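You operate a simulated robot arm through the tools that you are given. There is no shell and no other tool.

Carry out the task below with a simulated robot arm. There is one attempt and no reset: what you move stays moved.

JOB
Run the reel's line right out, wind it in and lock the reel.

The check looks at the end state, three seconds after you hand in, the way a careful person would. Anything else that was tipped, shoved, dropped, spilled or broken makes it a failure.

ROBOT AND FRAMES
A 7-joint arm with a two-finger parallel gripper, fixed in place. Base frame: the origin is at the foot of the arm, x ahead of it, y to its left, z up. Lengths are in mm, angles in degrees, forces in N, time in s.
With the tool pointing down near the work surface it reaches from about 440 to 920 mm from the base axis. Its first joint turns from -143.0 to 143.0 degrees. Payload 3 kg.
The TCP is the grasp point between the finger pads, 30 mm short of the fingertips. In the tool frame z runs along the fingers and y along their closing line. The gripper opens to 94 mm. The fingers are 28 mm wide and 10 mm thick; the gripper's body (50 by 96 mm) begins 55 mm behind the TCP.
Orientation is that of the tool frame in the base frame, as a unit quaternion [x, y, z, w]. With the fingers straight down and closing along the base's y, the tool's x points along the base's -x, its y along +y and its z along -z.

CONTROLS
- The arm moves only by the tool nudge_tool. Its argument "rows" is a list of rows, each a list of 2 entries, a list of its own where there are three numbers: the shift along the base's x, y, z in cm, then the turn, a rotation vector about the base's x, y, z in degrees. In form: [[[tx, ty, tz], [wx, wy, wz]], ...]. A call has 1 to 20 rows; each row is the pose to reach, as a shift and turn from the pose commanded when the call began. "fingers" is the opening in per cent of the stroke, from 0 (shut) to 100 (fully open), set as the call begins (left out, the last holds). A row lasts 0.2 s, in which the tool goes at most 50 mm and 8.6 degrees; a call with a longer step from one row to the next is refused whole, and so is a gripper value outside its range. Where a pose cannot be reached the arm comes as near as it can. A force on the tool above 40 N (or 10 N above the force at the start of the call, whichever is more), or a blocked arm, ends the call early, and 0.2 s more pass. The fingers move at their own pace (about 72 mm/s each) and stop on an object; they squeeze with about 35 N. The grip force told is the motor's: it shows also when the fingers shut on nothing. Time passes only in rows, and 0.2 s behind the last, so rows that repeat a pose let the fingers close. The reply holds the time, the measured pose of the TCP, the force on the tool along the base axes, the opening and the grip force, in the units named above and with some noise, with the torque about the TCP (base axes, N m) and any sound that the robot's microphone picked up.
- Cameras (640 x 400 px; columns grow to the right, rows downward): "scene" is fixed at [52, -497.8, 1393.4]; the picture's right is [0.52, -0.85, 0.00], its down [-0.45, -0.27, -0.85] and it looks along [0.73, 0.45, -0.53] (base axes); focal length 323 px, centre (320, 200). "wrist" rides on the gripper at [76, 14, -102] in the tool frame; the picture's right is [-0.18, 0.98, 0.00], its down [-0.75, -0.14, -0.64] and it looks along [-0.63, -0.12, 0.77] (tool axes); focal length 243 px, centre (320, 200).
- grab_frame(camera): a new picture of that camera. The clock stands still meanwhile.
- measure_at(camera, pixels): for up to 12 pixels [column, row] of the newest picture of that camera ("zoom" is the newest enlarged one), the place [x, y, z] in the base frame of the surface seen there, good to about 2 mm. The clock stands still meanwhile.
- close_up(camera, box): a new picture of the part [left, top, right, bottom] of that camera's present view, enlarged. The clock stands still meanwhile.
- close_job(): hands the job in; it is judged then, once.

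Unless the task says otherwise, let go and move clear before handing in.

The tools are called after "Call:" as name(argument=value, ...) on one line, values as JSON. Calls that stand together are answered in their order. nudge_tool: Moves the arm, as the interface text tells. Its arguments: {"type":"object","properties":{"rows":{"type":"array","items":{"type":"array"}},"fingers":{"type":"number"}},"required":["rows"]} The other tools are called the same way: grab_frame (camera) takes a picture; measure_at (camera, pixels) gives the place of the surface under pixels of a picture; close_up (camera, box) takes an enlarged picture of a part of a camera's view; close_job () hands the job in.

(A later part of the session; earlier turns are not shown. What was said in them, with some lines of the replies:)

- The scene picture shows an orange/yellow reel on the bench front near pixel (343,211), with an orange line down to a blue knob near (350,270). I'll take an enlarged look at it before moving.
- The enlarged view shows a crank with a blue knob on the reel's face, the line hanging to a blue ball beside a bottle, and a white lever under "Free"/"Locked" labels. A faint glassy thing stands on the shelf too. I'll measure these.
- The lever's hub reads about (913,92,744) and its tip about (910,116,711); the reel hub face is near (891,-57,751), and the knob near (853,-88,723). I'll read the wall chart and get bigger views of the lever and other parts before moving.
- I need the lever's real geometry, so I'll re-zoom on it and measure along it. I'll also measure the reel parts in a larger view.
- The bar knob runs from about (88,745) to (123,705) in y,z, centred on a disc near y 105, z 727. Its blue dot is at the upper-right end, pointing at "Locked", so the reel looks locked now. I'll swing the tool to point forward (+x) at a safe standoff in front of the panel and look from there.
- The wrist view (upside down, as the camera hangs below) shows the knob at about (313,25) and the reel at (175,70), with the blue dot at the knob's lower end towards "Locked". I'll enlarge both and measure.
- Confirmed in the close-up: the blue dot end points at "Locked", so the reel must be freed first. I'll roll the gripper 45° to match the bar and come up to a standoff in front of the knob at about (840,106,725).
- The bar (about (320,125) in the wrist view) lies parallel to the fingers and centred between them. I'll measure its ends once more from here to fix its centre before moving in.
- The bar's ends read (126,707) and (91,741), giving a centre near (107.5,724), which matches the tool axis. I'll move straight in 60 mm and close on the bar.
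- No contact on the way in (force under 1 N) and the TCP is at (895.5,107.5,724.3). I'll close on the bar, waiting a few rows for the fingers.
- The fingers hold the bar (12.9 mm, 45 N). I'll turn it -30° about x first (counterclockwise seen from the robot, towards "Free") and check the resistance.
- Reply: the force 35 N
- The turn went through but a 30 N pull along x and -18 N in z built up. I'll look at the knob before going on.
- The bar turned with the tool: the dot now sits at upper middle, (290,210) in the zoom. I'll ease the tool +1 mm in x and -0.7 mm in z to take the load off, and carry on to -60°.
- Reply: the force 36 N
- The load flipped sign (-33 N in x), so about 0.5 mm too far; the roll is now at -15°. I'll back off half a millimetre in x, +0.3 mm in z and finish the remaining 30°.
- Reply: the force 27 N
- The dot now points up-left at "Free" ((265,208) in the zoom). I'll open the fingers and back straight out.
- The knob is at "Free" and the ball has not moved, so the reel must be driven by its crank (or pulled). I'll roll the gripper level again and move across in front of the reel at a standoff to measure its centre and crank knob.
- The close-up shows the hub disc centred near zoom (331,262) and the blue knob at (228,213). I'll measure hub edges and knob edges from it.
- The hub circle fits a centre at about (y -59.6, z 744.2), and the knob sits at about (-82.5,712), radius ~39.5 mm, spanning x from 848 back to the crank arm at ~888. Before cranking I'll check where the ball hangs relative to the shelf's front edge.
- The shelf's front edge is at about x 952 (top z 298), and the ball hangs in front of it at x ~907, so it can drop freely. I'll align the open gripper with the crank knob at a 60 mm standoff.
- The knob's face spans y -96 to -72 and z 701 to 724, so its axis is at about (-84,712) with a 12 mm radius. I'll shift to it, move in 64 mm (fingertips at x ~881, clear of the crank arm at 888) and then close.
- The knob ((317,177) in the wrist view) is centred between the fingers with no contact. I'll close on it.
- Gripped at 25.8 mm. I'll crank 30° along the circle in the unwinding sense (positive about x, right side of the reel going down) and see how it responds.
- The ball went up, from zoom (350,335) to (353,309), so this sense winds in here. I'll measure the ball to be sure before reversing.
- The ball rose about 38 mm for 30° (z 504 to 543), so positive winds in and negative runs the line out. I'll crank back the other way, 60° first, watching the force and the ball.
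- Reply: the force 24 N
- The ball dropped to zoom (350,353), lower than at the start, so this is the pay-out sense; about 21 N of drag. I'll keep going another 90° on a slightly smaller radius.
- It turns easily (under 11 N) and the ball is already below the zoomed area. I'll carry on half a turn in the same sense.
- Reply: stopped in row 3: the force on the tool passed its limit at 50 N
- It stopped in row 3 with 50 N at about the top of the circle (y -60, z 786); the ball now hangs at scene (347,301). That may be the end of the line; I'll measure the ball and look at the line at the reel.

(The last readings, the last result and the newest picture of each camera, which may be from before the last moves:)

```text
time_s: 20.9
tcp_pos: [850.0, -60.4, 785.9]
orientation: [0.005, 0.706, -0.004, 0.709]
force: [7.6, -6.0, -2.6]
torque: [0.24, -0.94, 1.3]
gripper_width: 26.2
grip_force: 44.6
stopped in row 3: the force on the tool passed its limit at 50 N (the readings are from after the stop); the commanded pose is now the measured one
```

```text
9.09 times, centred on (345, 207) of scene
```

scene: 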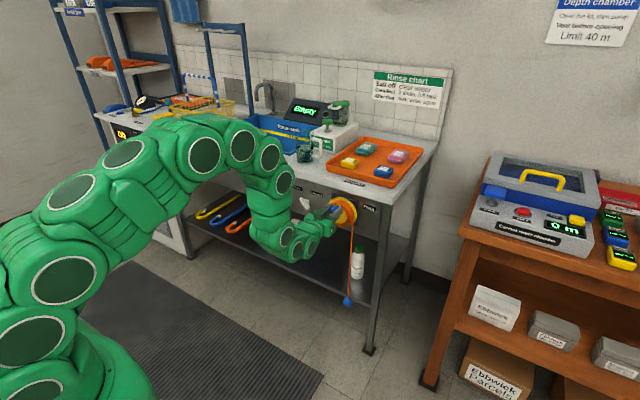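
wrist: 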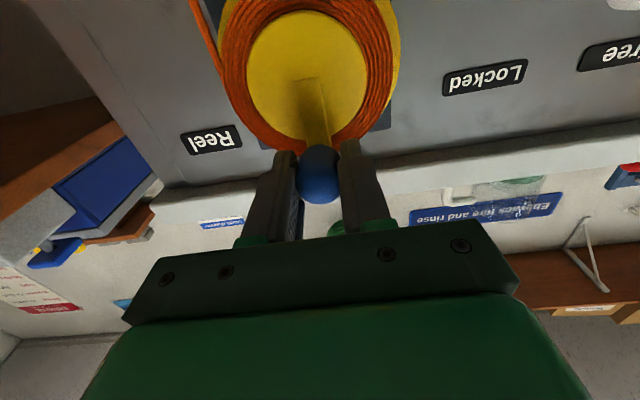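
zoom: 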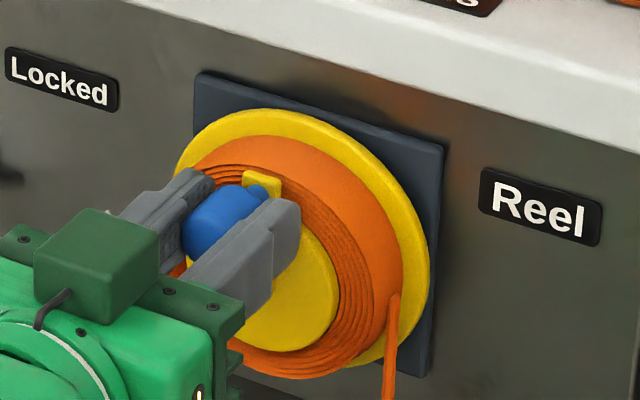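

The ball is at z 329, and the reel has turned about -142° from the start, stopping with the crank straight up. I'll push gently a few millimetres further along the tangent (+y) to tell a real end stop from stick-slip.

Call:
nudge_tool(rows=[[[0, 0.1, 0], [0, 0, 0]], [[0, 0.2, 0], [0, 0, 0]], [[0, 0.3, -0.01], [0, 0, 0]], [[0, 0.4, -0.02], [0, 0, 0]], [[0, 0.4, -0.02], [0, 0, 0]]])

Call:
grab_frame(camera="wrist")

Call:
measure_at(camera="scene", pixels=[[347, 301], [327, 210]])

```text
time_s: 21.8
tcp_pos: [850.1, -60.8, 784.3]
orientation: [0.006, 0.706, -0.006, 0.708]
force: [15.6, -8.2, -4.9]
torque: [0.21, -0.58, 1.33]
gripper_width: 26.2
grip_force: 45.1
stopped in row 4: the force on the tool passed its limit at 42 N (the readings are from after the stop); the commanded pose is now the measured one
```

```text
taken
```

wrist: 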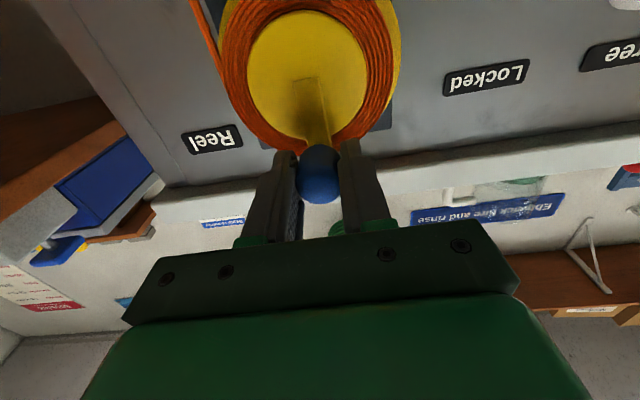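

```text
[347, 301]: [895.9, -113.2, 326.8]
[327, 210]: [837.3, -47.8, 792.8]
```

It would not move at 42 N, so something is blocking. I want to be sure that's the line's end and not the ball caught on the shelf edge, so I'll enlarge the ball and shelf lip and measure.

Call:
close_up(camera="scene", box=[315, 270, 379, 310])

Call:
measure_at(camera="zoom", pixels=[[320, 310], [370, 310], [270, 300], [320, 345], [420, 300], [430, 325], [480, 320], [330, 230], [410, 285], [400, 315]])

```text
10.00 times, centred on (347, 290) of scene
```

zoom: 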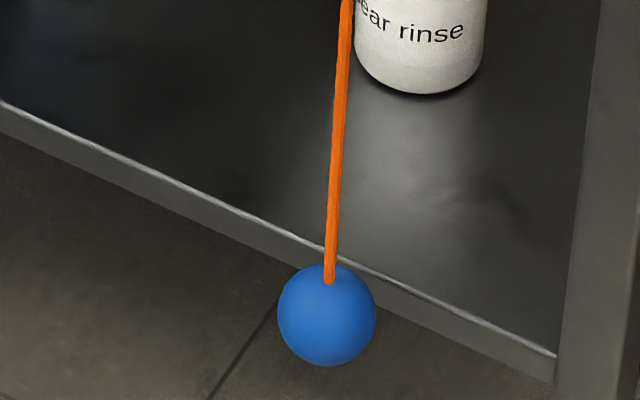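

```text
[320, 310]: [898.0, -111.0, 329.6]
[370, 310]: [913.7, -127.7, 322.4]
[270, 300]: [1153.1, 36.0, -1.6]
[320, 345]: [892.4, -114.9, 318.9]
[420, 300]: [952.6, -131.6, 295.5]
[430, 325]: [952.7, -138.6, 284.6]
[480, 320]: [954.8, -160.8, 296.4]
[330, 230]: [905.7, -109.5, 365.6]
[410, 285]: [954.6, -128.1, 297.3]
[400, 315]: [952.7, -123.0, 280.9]
```

The shelf edge is at x 953 while the ball sits around x 908, so nothing is caught: that is the end of the line, about 420 mm out. Now I'll wind in with positive rotation, starting with 90°.

Call:
nudge_tool(rows=[[[0, -1.034, -0.145], [0, 0, 0]], [[0, -1.995, -0.553], [0, 0, 0]], [[0, -2.818, -1.196], [0, 0, 0]], [[0, -3.446, -2.03], [0, 0, 0]], [[0, -3.838, -2.998], [0, 0, 0]], [[0, -3.965, -4.035], [0, 0, 0]]])

Call:
grab_frame(camera="scene")

Call:
grab_frame(camera="wrist")

```text
time_s: 23.2
tcp_pos: [849.9, -99.7, 745.1]
orientation: [0.008, 0.706, -0.007, 0.709]
force: [9.1, 0.5, 3.2]
torque: [0.13, -0.7, 1.39]
gripper_width: 25.7
grip_force: 44.6
```

```text
taken
```

scene: 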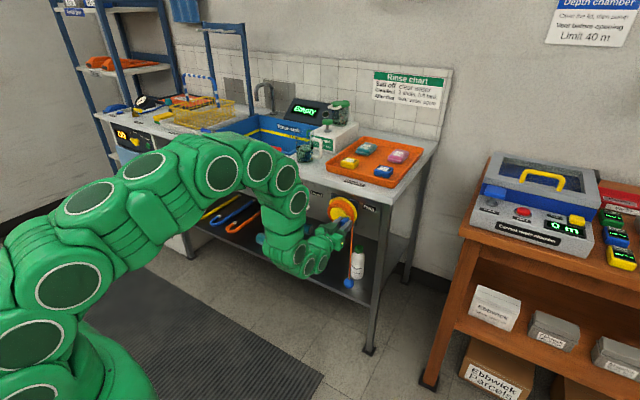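

```text
taken
```

wrist: 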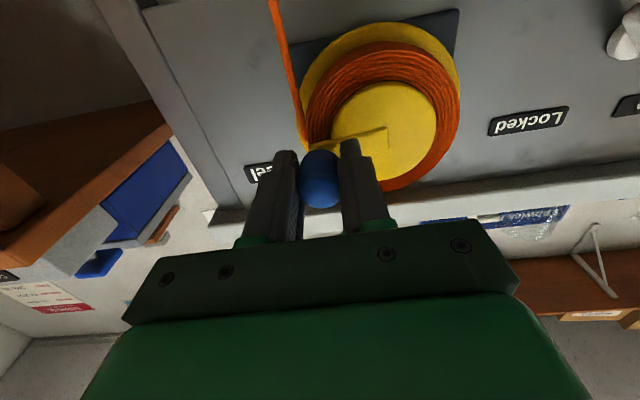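

Smooth so far (force ~10 N) and the ball is rising, now at scene (349,283). I'll continue another 90°.

Call:
nudge_tool(rows=[[[0, 0.145, -1.034], [0, 0, 0]], [[0, 0.553, -1.995], [0, 0, 0]], [[0, 1.196, -2.818], [0, 0, 0]], [[0, 2.03, -3.446], [0, 0, 0]], [[0, 2.998, -3.838], [0, 0, 0]], [[0, 4.035, -3.965], [0, 0, 0]]])

Call:
close_up(camera="scene", box=[290, 180, 400, 290])

Call:
grab_frame(camera="wrist")

```text
time_s: 24.6
tcp_pos: [848.7, -57.8, 703.6]
orientation: [0.006, 0.706, -0.006, 0.708]
force: [-1.2, -7.5, -5.6]
torque: [0.32, -0.09, 1.3]
gripper_width: 26.3
grip_force: 44.9
```

```text
3.64 times, centred on (345, 235) of scene
```

zoom: 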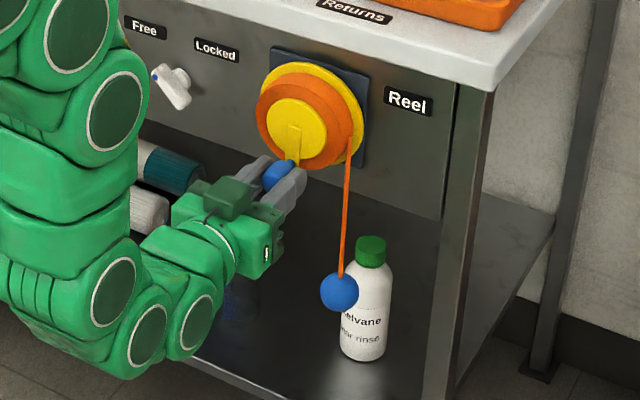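

```text
taken
```

wrist: 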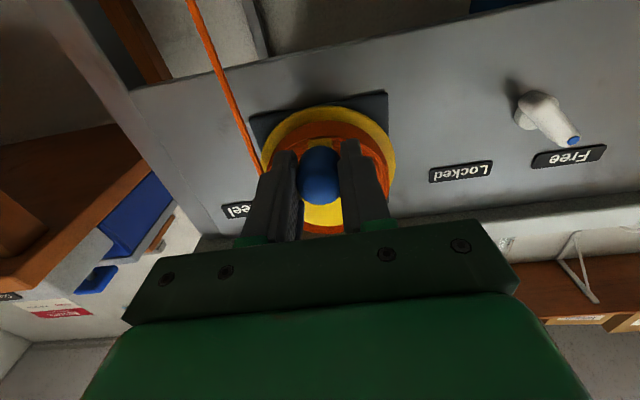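

Ball at zoom (339,292), about z 550 and rising, forces small. Another 90° of winding, with the force watched for the inner stop.

Call:
nudge_tool(rows=[[[0, 1.034, 0.145], [0, 0, 0]], [[0, 1.995, 0.553], [0, 0, 0]], [[0, 2.818, 1.196], [0, 0, 0]], [[0, 3.446, 2.03], [0, 0, 0]], [[0, 3.838, 2.998], [0, 0, 0]], [[0, 3.965, 4.035], [0, 0, 0]]])

Call:
close_up(camera="scene", box=[290, 180, 400, 290])

Call:
grab_frame(camera="wrist")

```text
time_s: 26.0
tcp_pos: [849.5, -19.7, 745.1]
orientation: [0.007, 0.707, -0.006, 0.708]
force: [17.4, -19.4, -21.7]
torque: [0.17, -0.5, 1.1]
gripper_width: 24.8
grip_force: 44.9
```

```text
3.64 times, centred on (345, 235) of scene
```

zoom: 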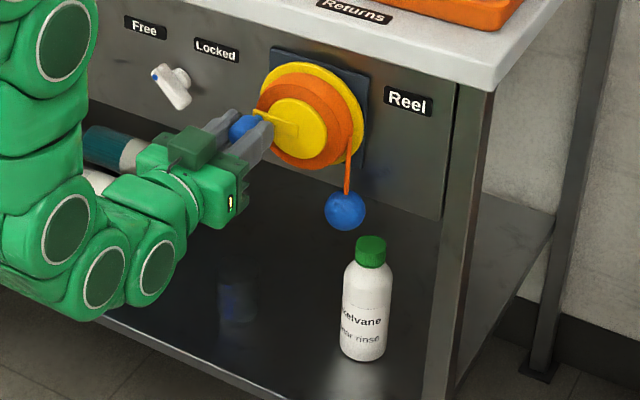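

```text
taken
```

wrist: 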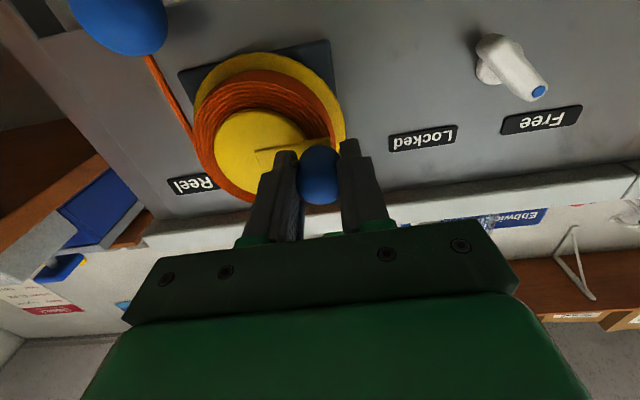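

The ball has come up to just below the reel, zoom (345,211), and the load rose to about 34 N. I'll check its height and continue in small 5° steps on a slightly smaller radius to find the inner end.

Call:
measure_at(camera="zoom", pixels=[[345, 211], [347, 180], [345, 195], [350, 155]])

Call:
nudge_tool(rows=[[[0, -0.058, 0.344], [0, 0, 0]], [[0, -0.106, 0.687], [0, 0, 0]], [[0, -0.184, 1.023], [0, 0, 0]], [[0, -0.291, 1.352], [0, 0, 0]], [[0, -0.426, 1.67], [0, 0, 0]]])

Call:
close_up(camera="scene", box=[290, 180, 400, 290])

Call:
grab_frame(camera="wrist")

```text
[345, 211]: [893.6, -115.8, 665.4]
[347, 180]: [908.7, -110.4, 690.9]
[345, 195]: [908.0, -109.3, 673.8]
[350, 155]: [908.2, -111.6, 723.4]
```

```text
time_s: 26.6
tcp_pos: [848.3, -20.1, 748.0]
orientation: [0.007, 0.709, -0.006, 0.705]
force: [28.9, -3.2, -17.3]
torque: [0.03, 0.5, 1.42]
gripper_width: 25.1
grip_force: 45.1
stopped in row 2: the force on the tool passed its limit at 54 N (the readings are from after the stop); the commanded pose is now the measured one
```

```text
3.64 times, centred on (345, 235) of scene
```

zoom: 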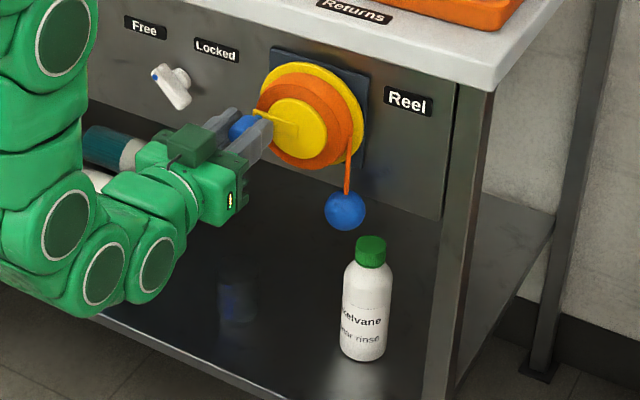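

```text
taken
```

wrist: 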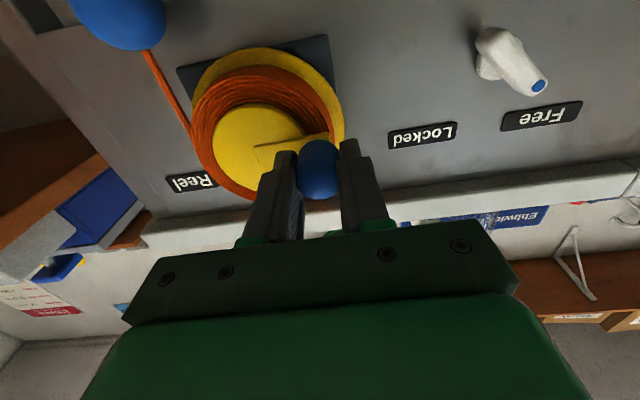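

Blocked again at 54 N with the crank straight left and the ball unchanged at zoom (345,211), z ~665: the line is fully in, at the inner stop. I'll open the fingers and back straight out, then check that the ball stays up.

Call:
nudge_tool(rows=[[[0, 0, 0], [0, 0, 0]], [[0, 0, 0], [0, 0, 0]], [[0, 0, 0], [0, 0, 0]], [[-2, 0, 0], [0, 0, 0]], [[-5, 0, 0], [0, 0, 0]], [[-8, 0, 0], [0, 0, 0]], [[-10, 0, 0], [0, 0, 0]]], fingers=60)

Call:
close_up(camera="scene", box=[290, 180, 400, 290])

Call:
grab_frame(camera="wrist")

```text
time_s: 28.2
tcp_pos: [749.0, -17.8, 746.6]
orientation: [0.006, 0.707, -0.006, 0.707]
force: [0.7, 0.0, -0.5]
torque: [0.0, 0.01, -0.01]
gripper_width: 56.3
grip_force: 0.1
```

```text
3.64 times, centred on (345, 235) of scene
```

zoom: 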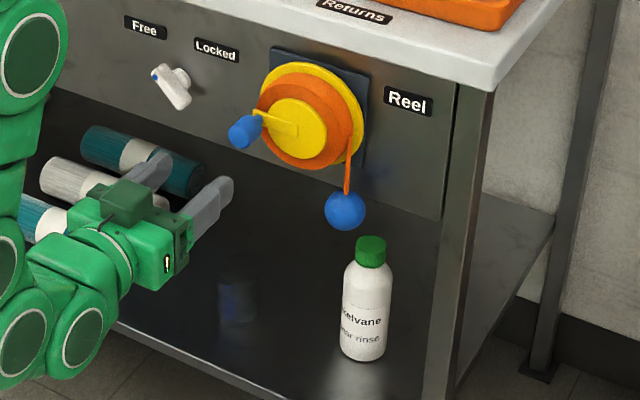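

```text
taken
```

wrist: 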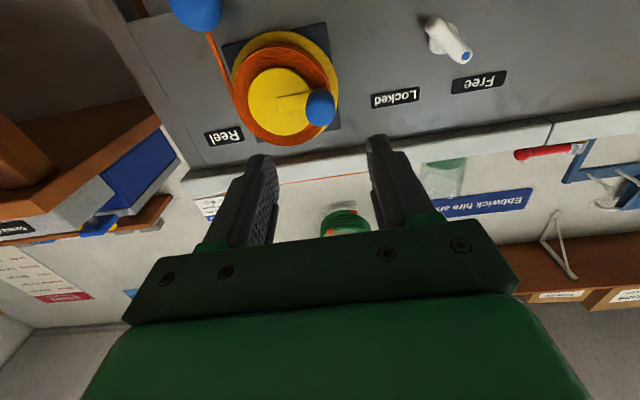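

The ball stays up with the crank released. Now I'll go back to the lever: sidestep left at this standoff, roll to -45° to match the bar's present tilt, and stop in front of it for a check.

Call:
nudge_tool(rows=[[[-1, 2, -0.3], [-7.5, 0, 0.2]], [[-1, 4, -0.7], [-15, 0, 0.3]], [[-1, 6, -1.1], [-22.5, 0, 0.5]], [[-1, 8, -1.5], [-30, 0, 0.6]], [[0, 10, -1.9], [-37.5, 0, 0.8]], [[2, 12.35, -2.2], [-45, 0, 1]], [[5, 12.35, -2.2], [-45, 0, 1]], [[8, 12.35, -2.2], [-45, 0, 1]], [[8, 12.35, -2.2], [-45, 0, 1]]])

Call:
grab_frame(camera="wrist")

Call:
close_up(camera="wrist", box=[240, 70, 400, 170])

```text
time_s: 30.2
tcp_pos: [826.4, 104.1, 727.2]
orientation: [-0.271, 0.652, -0.27, 0.655]
force: [0.5, -0.4, 0.1]
torque: [0.0, 0.0, -0.01]
gripper_width: 56.2
grip_force: 0.1
```

```text
taken
```

wrist: 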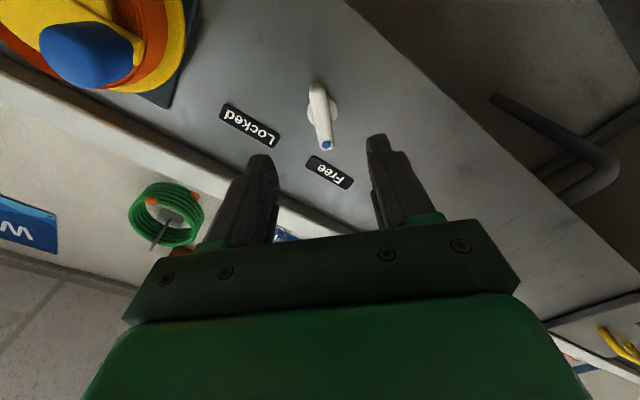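

```text
4.00 times, centred on (320, 120) of wrist
```

zoom: 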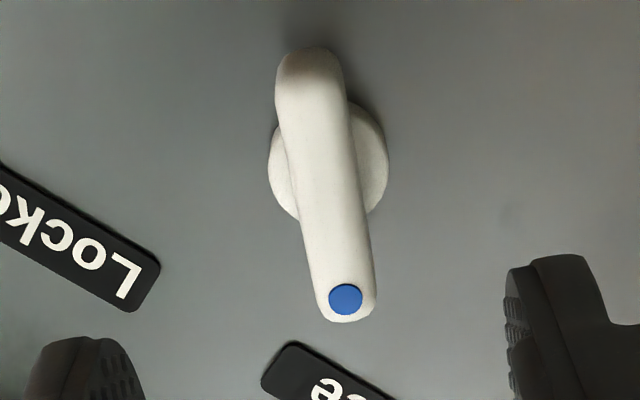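

The bar is parallel to the fingers with its dot towards "Free". I'll measure its ends to centre the grip.

Call:
measure_at(camera="zoom", pixels=[[345, 298], [310, 80], [325, 190], [300, 190], [352, 190], [308, 55], [347, 318], [370, 175]])

```text
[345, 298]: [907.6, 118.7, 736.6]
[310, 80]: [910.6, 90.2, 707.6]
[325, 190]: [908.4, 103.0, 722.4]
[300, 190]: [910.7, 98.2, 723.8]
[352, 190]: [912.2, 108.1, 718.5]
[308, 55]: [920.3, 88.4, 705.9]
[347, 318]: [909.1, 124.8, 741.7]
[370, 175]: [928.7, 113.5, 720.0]
```

The bar's line and the earlier one cross at the pivot, about (107,725). I'll shift +2.6 mm in y, -2.3 mm in z, move in to x 895 and then close.

Call:
nudge_tool(rows=[[[1, 0.26, -0.23], [0, 0, 0]], [[3, 0.26, -0.23], [0, 0, 0]], [[5, 0.26, -0.23], [0, 0, 0]], [[6.85, 0.26, -0.23], [0, 0, 0]], [[6.85, 0.26, -0.23], [0, 0, 0]], [[6.85, 0.26, -0.23], [0, 0, 0]]])

```text
time_s: 31.6
tcp_pos: [896.5, 106.9, 726.2]
orientation: [-0.271, 0.653, -0.269, 0.655]
force: [0.5, -0.2, -0.7]
torque: [0.0, 0.01, 0.01]
gripper_width: 56.5
grip_force: 0.0
```

In place at (896.5,106.9,726.2) with no contact. I'll close on the bar.

Call:
nudge_tool(rows=[[[0, 0, -0.05], [0, 0, 0]], [[0, 0, -0.05], [0, 0, 0]], [[0, 0, -0.05], [0, 0, 0]]], fingers=0)

```text
time_s: 32.4
tcp_pos: [896.2, 104.7, 725.8]
orientation: [-0.269, 0.652, -0.271, 0.655]
force: [-2.0, -13.1, 13.7]
torque: [-0.01, -0.04, 0.07]
gripper_width: 12.9
grip_force: 44.9
```

The bar is held (12.9 mm). I'll turn +30° about x towards "Locked" in small steps.

Call:
nudge_tool(rows=[[[0, -0.02, 0.02], [5, 0, 0]], [[0, -0.02, 0.02], [10, 0, 0]], [[0, -0.02, 0.02], [15, 0, 0]], [[0, -0.02, 0.02], [20, 0, 0]], [[0, -0.02, 0.02], [25, 0, 0]], [[0, -0.02, 0.02], [30, 0, 0]]])

```text
time_s: 33.4
tcp_pos: [896.4, 105.3, 724.8]
orientation: [-0.154, 0.688, -0.156, 0.692]
force: [-25.6, -5.3, 18.3]
torque: [0.01, -0.04, 0.22]
gripper_width: 12.7
grip_force: 44.7
stopped in row 5: the force on the tool passed its limit at 42 N (the readings are from after the stop); the commanded pose is now the measured one
```

About 20° turned before the 42 N limit; the residual load is -26 N in x and +18 N in z. I'll ease -0.5 mm in x and +0.4 mm in z, then read again.

Call:
nudge_tool(rows=[[[-0.05, -0.01, 0.04], [0, 0, 0]], [[-0.05, -0.01, 0.04], [0, 0, 0]]])

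```text
time_s: 34.0
tcp_pos: [895.6, 106.2, 724.3]
orientation: [-0.154, 0.688, -0.157, 0.692]
force: [-2.1, -2.8, 4.2]
torque: [-0.03, -0.73, 0.67]
gripper_width: 12.7
grip_force: 44.8
```

The load has dropped to about 5 N. I'll continue +25° in 5° steps.

Call:
nudge_tool(rows=[[[0, 0, 0], [5, 0, 0]], [[0, 0, 0], [10, 0, 0]], [[0, 0, 0], [15, 0, 0]], [[0, 0, 0], [20, 0, 0]], [[0, 0, 0], [25, 0, 0]]])

```text
time_s: 35.2
tcp_pos: [896.3, 105.3, 725.8]
orientation: [-0.001, 0.705, -0.003, 0.709]
force: [28.9, 3.2, -9.3]
torque: [0.0, 0.29, 0.49]
gripper_width: 12.8
grip_force: 45.4
```

The bar is now vertical (roll 0). I'll ease +0.4 mm in x and carry on another 25°.

Call:
nudge_tool(rows=[[[0.04, 0, -0.015], [0, 0, 0]], [[0.04, 0, -0.015], [5, 0, 0]], [[0.04, 0, -0.015], [10, 0, 0]], [[0.04, 0, -0.015], [15, 0, 0]], [[0.04, 0, -0.015], [20, 0, 0]], [[0.04, 0, -0.015], [25, 0, 0]]])

```text
time_s: 36.6
tcp_pos: [896.1, 104.6, 725.6]
orientation: [0.153, 0.689, 0.149, 0.693]
force: [-8.6, -5.7, 9.7]
torque: [0.02, 0.27, 0.54]
gripper_width: 12.6
grip_force: 44.7
```

Roll is +25° with a light load. The last 20° to the "Locked" mark, in 5° steps.

Call:
nudge_tool(rows=[[[0, 0, 0.01], [5, 0, 0]], [[0, 0, 0.01], [10, 0, 0]], [[0, 0, 0.01], [15, 0, 0]], [[0, 0, 0.01], [20, 0, 0]], [[0, 0, 0.01], [20, 0, 0]]])

Call:
grab_frame(camera="wrist")

Call:
close_up(camera="scene", box=[260, 170, 356, 230])

```text
time_s: 37.8
tcp_pos: [897.3, 104.8, 724.9]
orientation: [0.271, 0.653, 0.266, 0.655]
force: [-14.9, -7.6, 9.5]
torque: [0.01, -1.32, -0.66]
gripper_width: 12.8
grip_force: 45.0
```

```text
taken
```

wrist: 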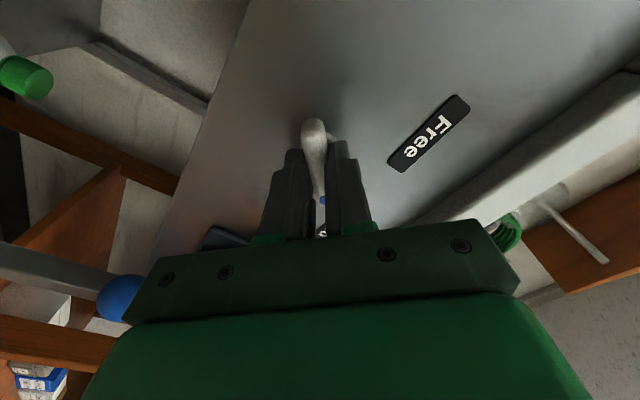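

```text
6.67 times, centred on (308, 200) of scene
```

zoom: 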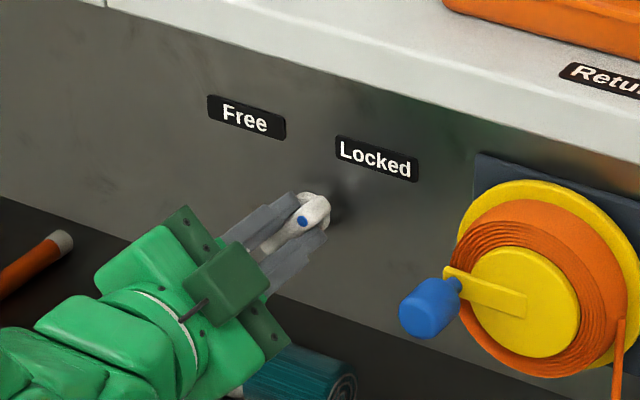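

The dot points up-right at "Locked" ((303,221) in the zoom) and roll is +45°. I'll release, back out and measure the bar's final angle and the ball.

Call:
nudge_tool(rows=[[[0, 0, 0], [0, 0, 0]], [[0, 0, 0], [0, 0, 0]], [[0, 0, 0], [0, 0, 0]], [[-2, 0, 0], [0, 0, 0]], [[-5, 0, 0], [0, 0, 0]], [[-7, 0, 0], [0, 0, 0]], [[-7, 0, 0], [0, 0, 0]]], fingers=60)

Call:
grab_frame(camera="wrist")

Call:
close_up(camera="wrist", box=[240, 70, 400, 170])

Call:
measure_at(camera="zoom", pixels=[[345, 298], [310, 80], [325, 190]])

Call:
close_up(camera="scene", box=[280, 170, 400, 290])

```text
time_s: 39.4
tcp_pos: [825.9, 103.9, 724.4]
orientation: [0.27, 0.653, 0.266, 0.655]
force: [-0.4, -0.3, -0.6]
torque: [-0.01, -0.02, -0.02]
gripper_width: 56.3
grip_force: 0.0
```

```text
taken
```

wrist: 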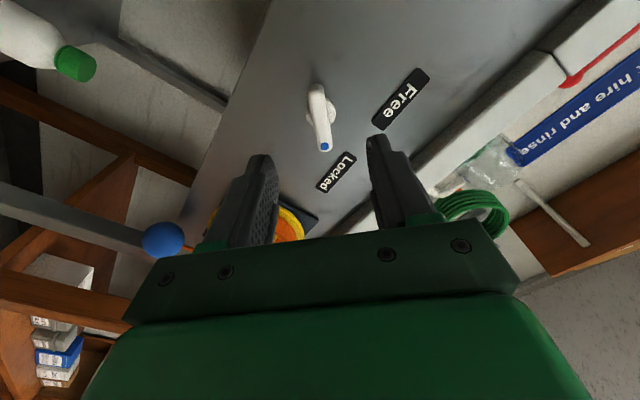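

```text
4.00 times, centred on (320, 120) of wrist
```

zoom: 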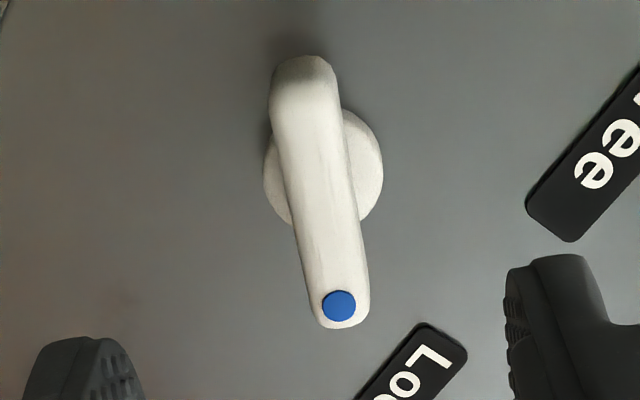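

```text
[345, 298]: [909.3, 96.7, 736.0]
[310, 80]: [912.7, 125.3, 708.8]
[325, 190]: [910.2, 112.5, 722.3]
```

```text
3.33 times, centred on (340, 230) of scene
```

zoom: 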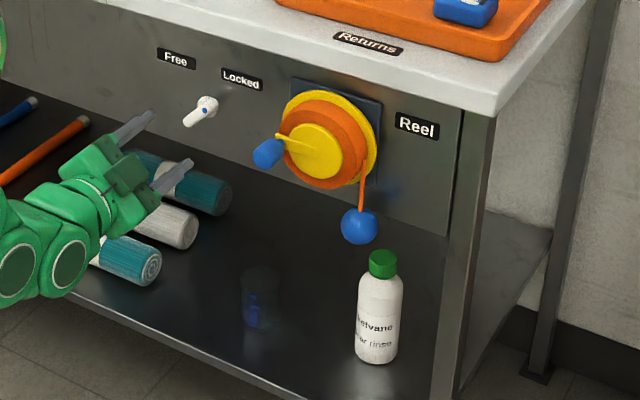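

The bar now reads (96.7,736) to (125.3,708.8), about the same 45° tilt as at the start, and the ball hangs high at zoom (359,226). I'll take the same enlarged views as at the start to compare the lever exactly, and move the arm back a little first to check all around.

Call:
close_up(camera="scene", box=[288, 184, 336, 214])

Call:
measure_at(camera="zoom", pixels=[[231, 255], [165, 310], [155, 300], [185, 285]])

Call:
close_up(camera="scene", box=[310, 190, 380, 254])

Call:
measure_at(camera="zoom", pixels=[[355, 270], [175, 135], [195, 140], [300, 160]])

```text
13.33 times, centred on (312, 199) of scene
```

zoom: 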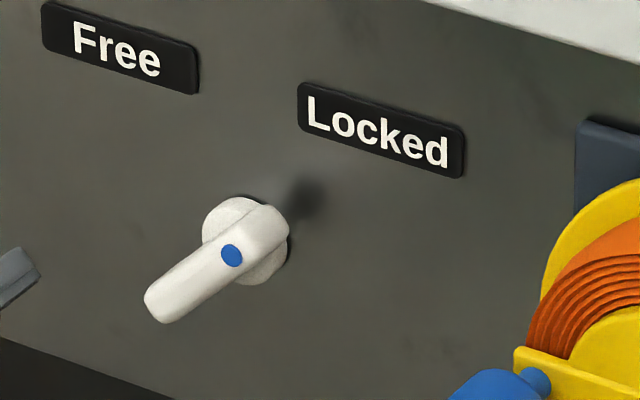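

```text
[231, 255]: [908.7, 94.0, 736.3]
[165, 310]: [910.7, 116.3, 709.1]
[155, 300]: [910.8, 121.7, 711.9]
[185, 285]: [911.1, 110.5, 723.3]
```

```text
6.25 times, centred on (345, 222) of scene
```

zoom: 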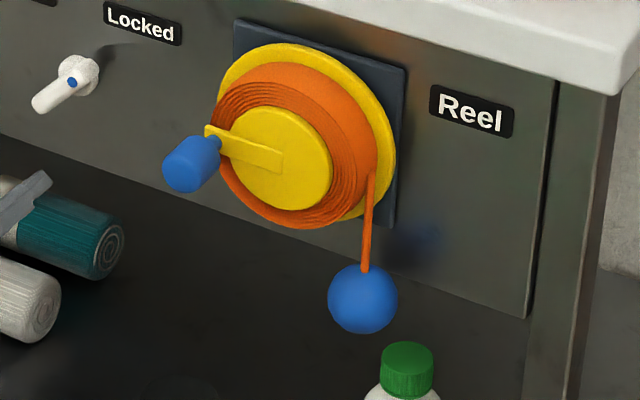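

```text
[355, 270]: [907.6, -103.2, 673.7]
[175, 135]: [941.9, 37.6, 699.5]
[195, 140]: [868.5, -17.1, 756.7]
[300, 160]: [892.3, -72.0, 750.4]
```

The lever is pixel-identical to its original locked pose (dot at (231,255)), and the ball sits just under the reel at the same height as when I let go of the crank. I'll draw the arm well back from the bench and level the gripper, then take a last look round.

Call:
nudge_tool(rows=[[[-3, 0, 0], [0, 0, 0]], [[-6, 0, 0], [-7.5, 0, 0]], [[-9, 0, 0], [-15, 0, 0]], [[-12, 0, 0.5], [-22.5, 0, 0]], [[-14, 0, 1], [-30, 0, 0]], [[-15, 0, 2], [-37.5, 0, 0]], [[-16, 0, 3], [-45, 0, 0]], [[-16, 0, 3], [-45, 0, 0]]])

Call:
grab_frame(camera="scene")

Call:
grab_frame(camera="wrist")

Call:
close_up(camera="scene", box=[280, 170, 400, 290])

Call:
measure_at(camera="zoom", pixels=[[359, 226], [268, 153], [207, 106], [188, 122]])

```text
time_s: 41.2
tcp_pos: [665.4, 103.6, 754.1]
orientation: [-0.001, 0.706, -0.004, 0.709]
force: [0.3, 0.5, -0.3]
torque: [0.01, 0.03, 0.01]
gripper_width: 56.6
grip_force: 0.1
```

```text
taken
```

scene: 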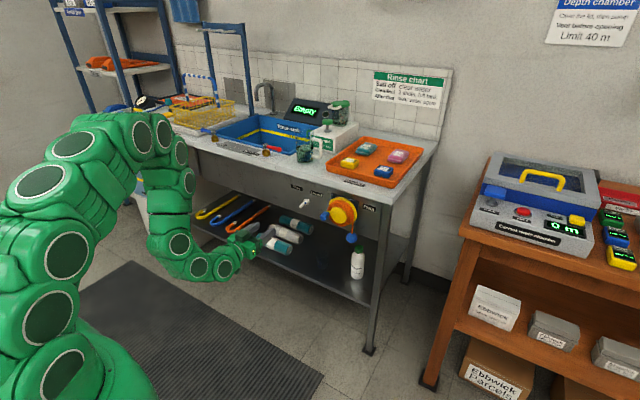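

```text
taken
```

wrist: 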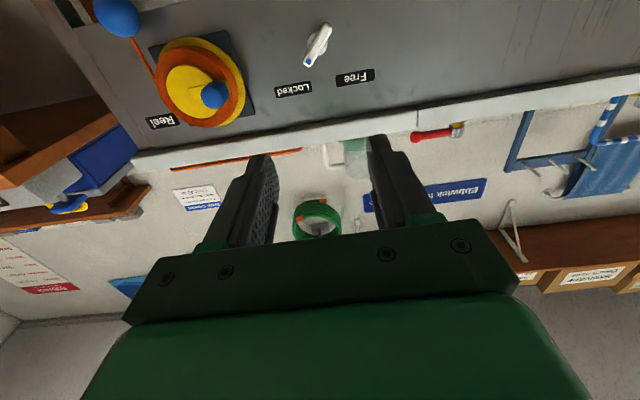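

```text
3.33 times, centred on (340, 230) of scene
```

zoom: 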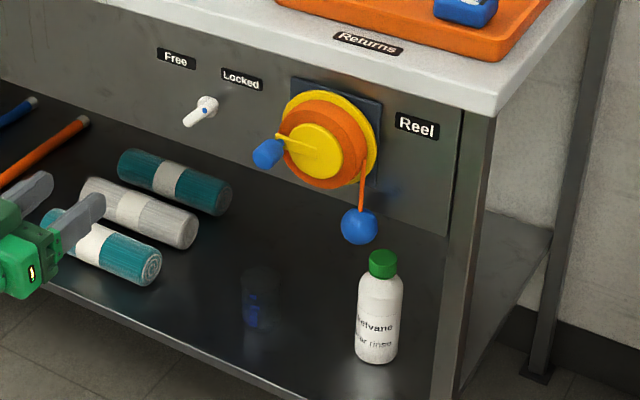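

```text
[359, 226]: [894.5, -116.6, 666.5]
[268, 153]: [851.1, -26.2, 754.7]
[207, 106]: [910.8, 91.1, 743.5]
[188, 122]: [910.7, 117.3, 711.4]
```

The final views show the ball up under the reel (z ~666), the dot on "Locked", the crank at its inner stop, and the bottle, cylinders and beaker untouched; the arm is clear at x 665. I'll hand in the job.

Call:
close_job()

```text
The job is handed in.
```

The reel's line was run out to its stop, wound fully back in, and the lever turned back to "Locked". I've handed the job in; no result came back.

- **Unlocking:** the lever was on "Locked" at the start, so I turned it to "Free" first.
- **Running out:** I cranked until the reel blocked at 50 N. A second push blocked again at 42 N with the ball unmoved at about z 329. I checked that the ball was not caught on the shelf edge.
- **Winding in:** I cranked the other way until it blocked at 54 N, with the ball just under the reel at about z 665. It stayed at that height after I let go of the crank.
- **Locking:** in the same enlarged camera view, the lever looks the same as it did at the start. I did not try the crank afterwards to confirm that the lock holds.

In the last pictures nothing else around the reel had moved, including the bottle, rolls and beaker on the shelf. The arm is clear of the bench, with the gripper open.
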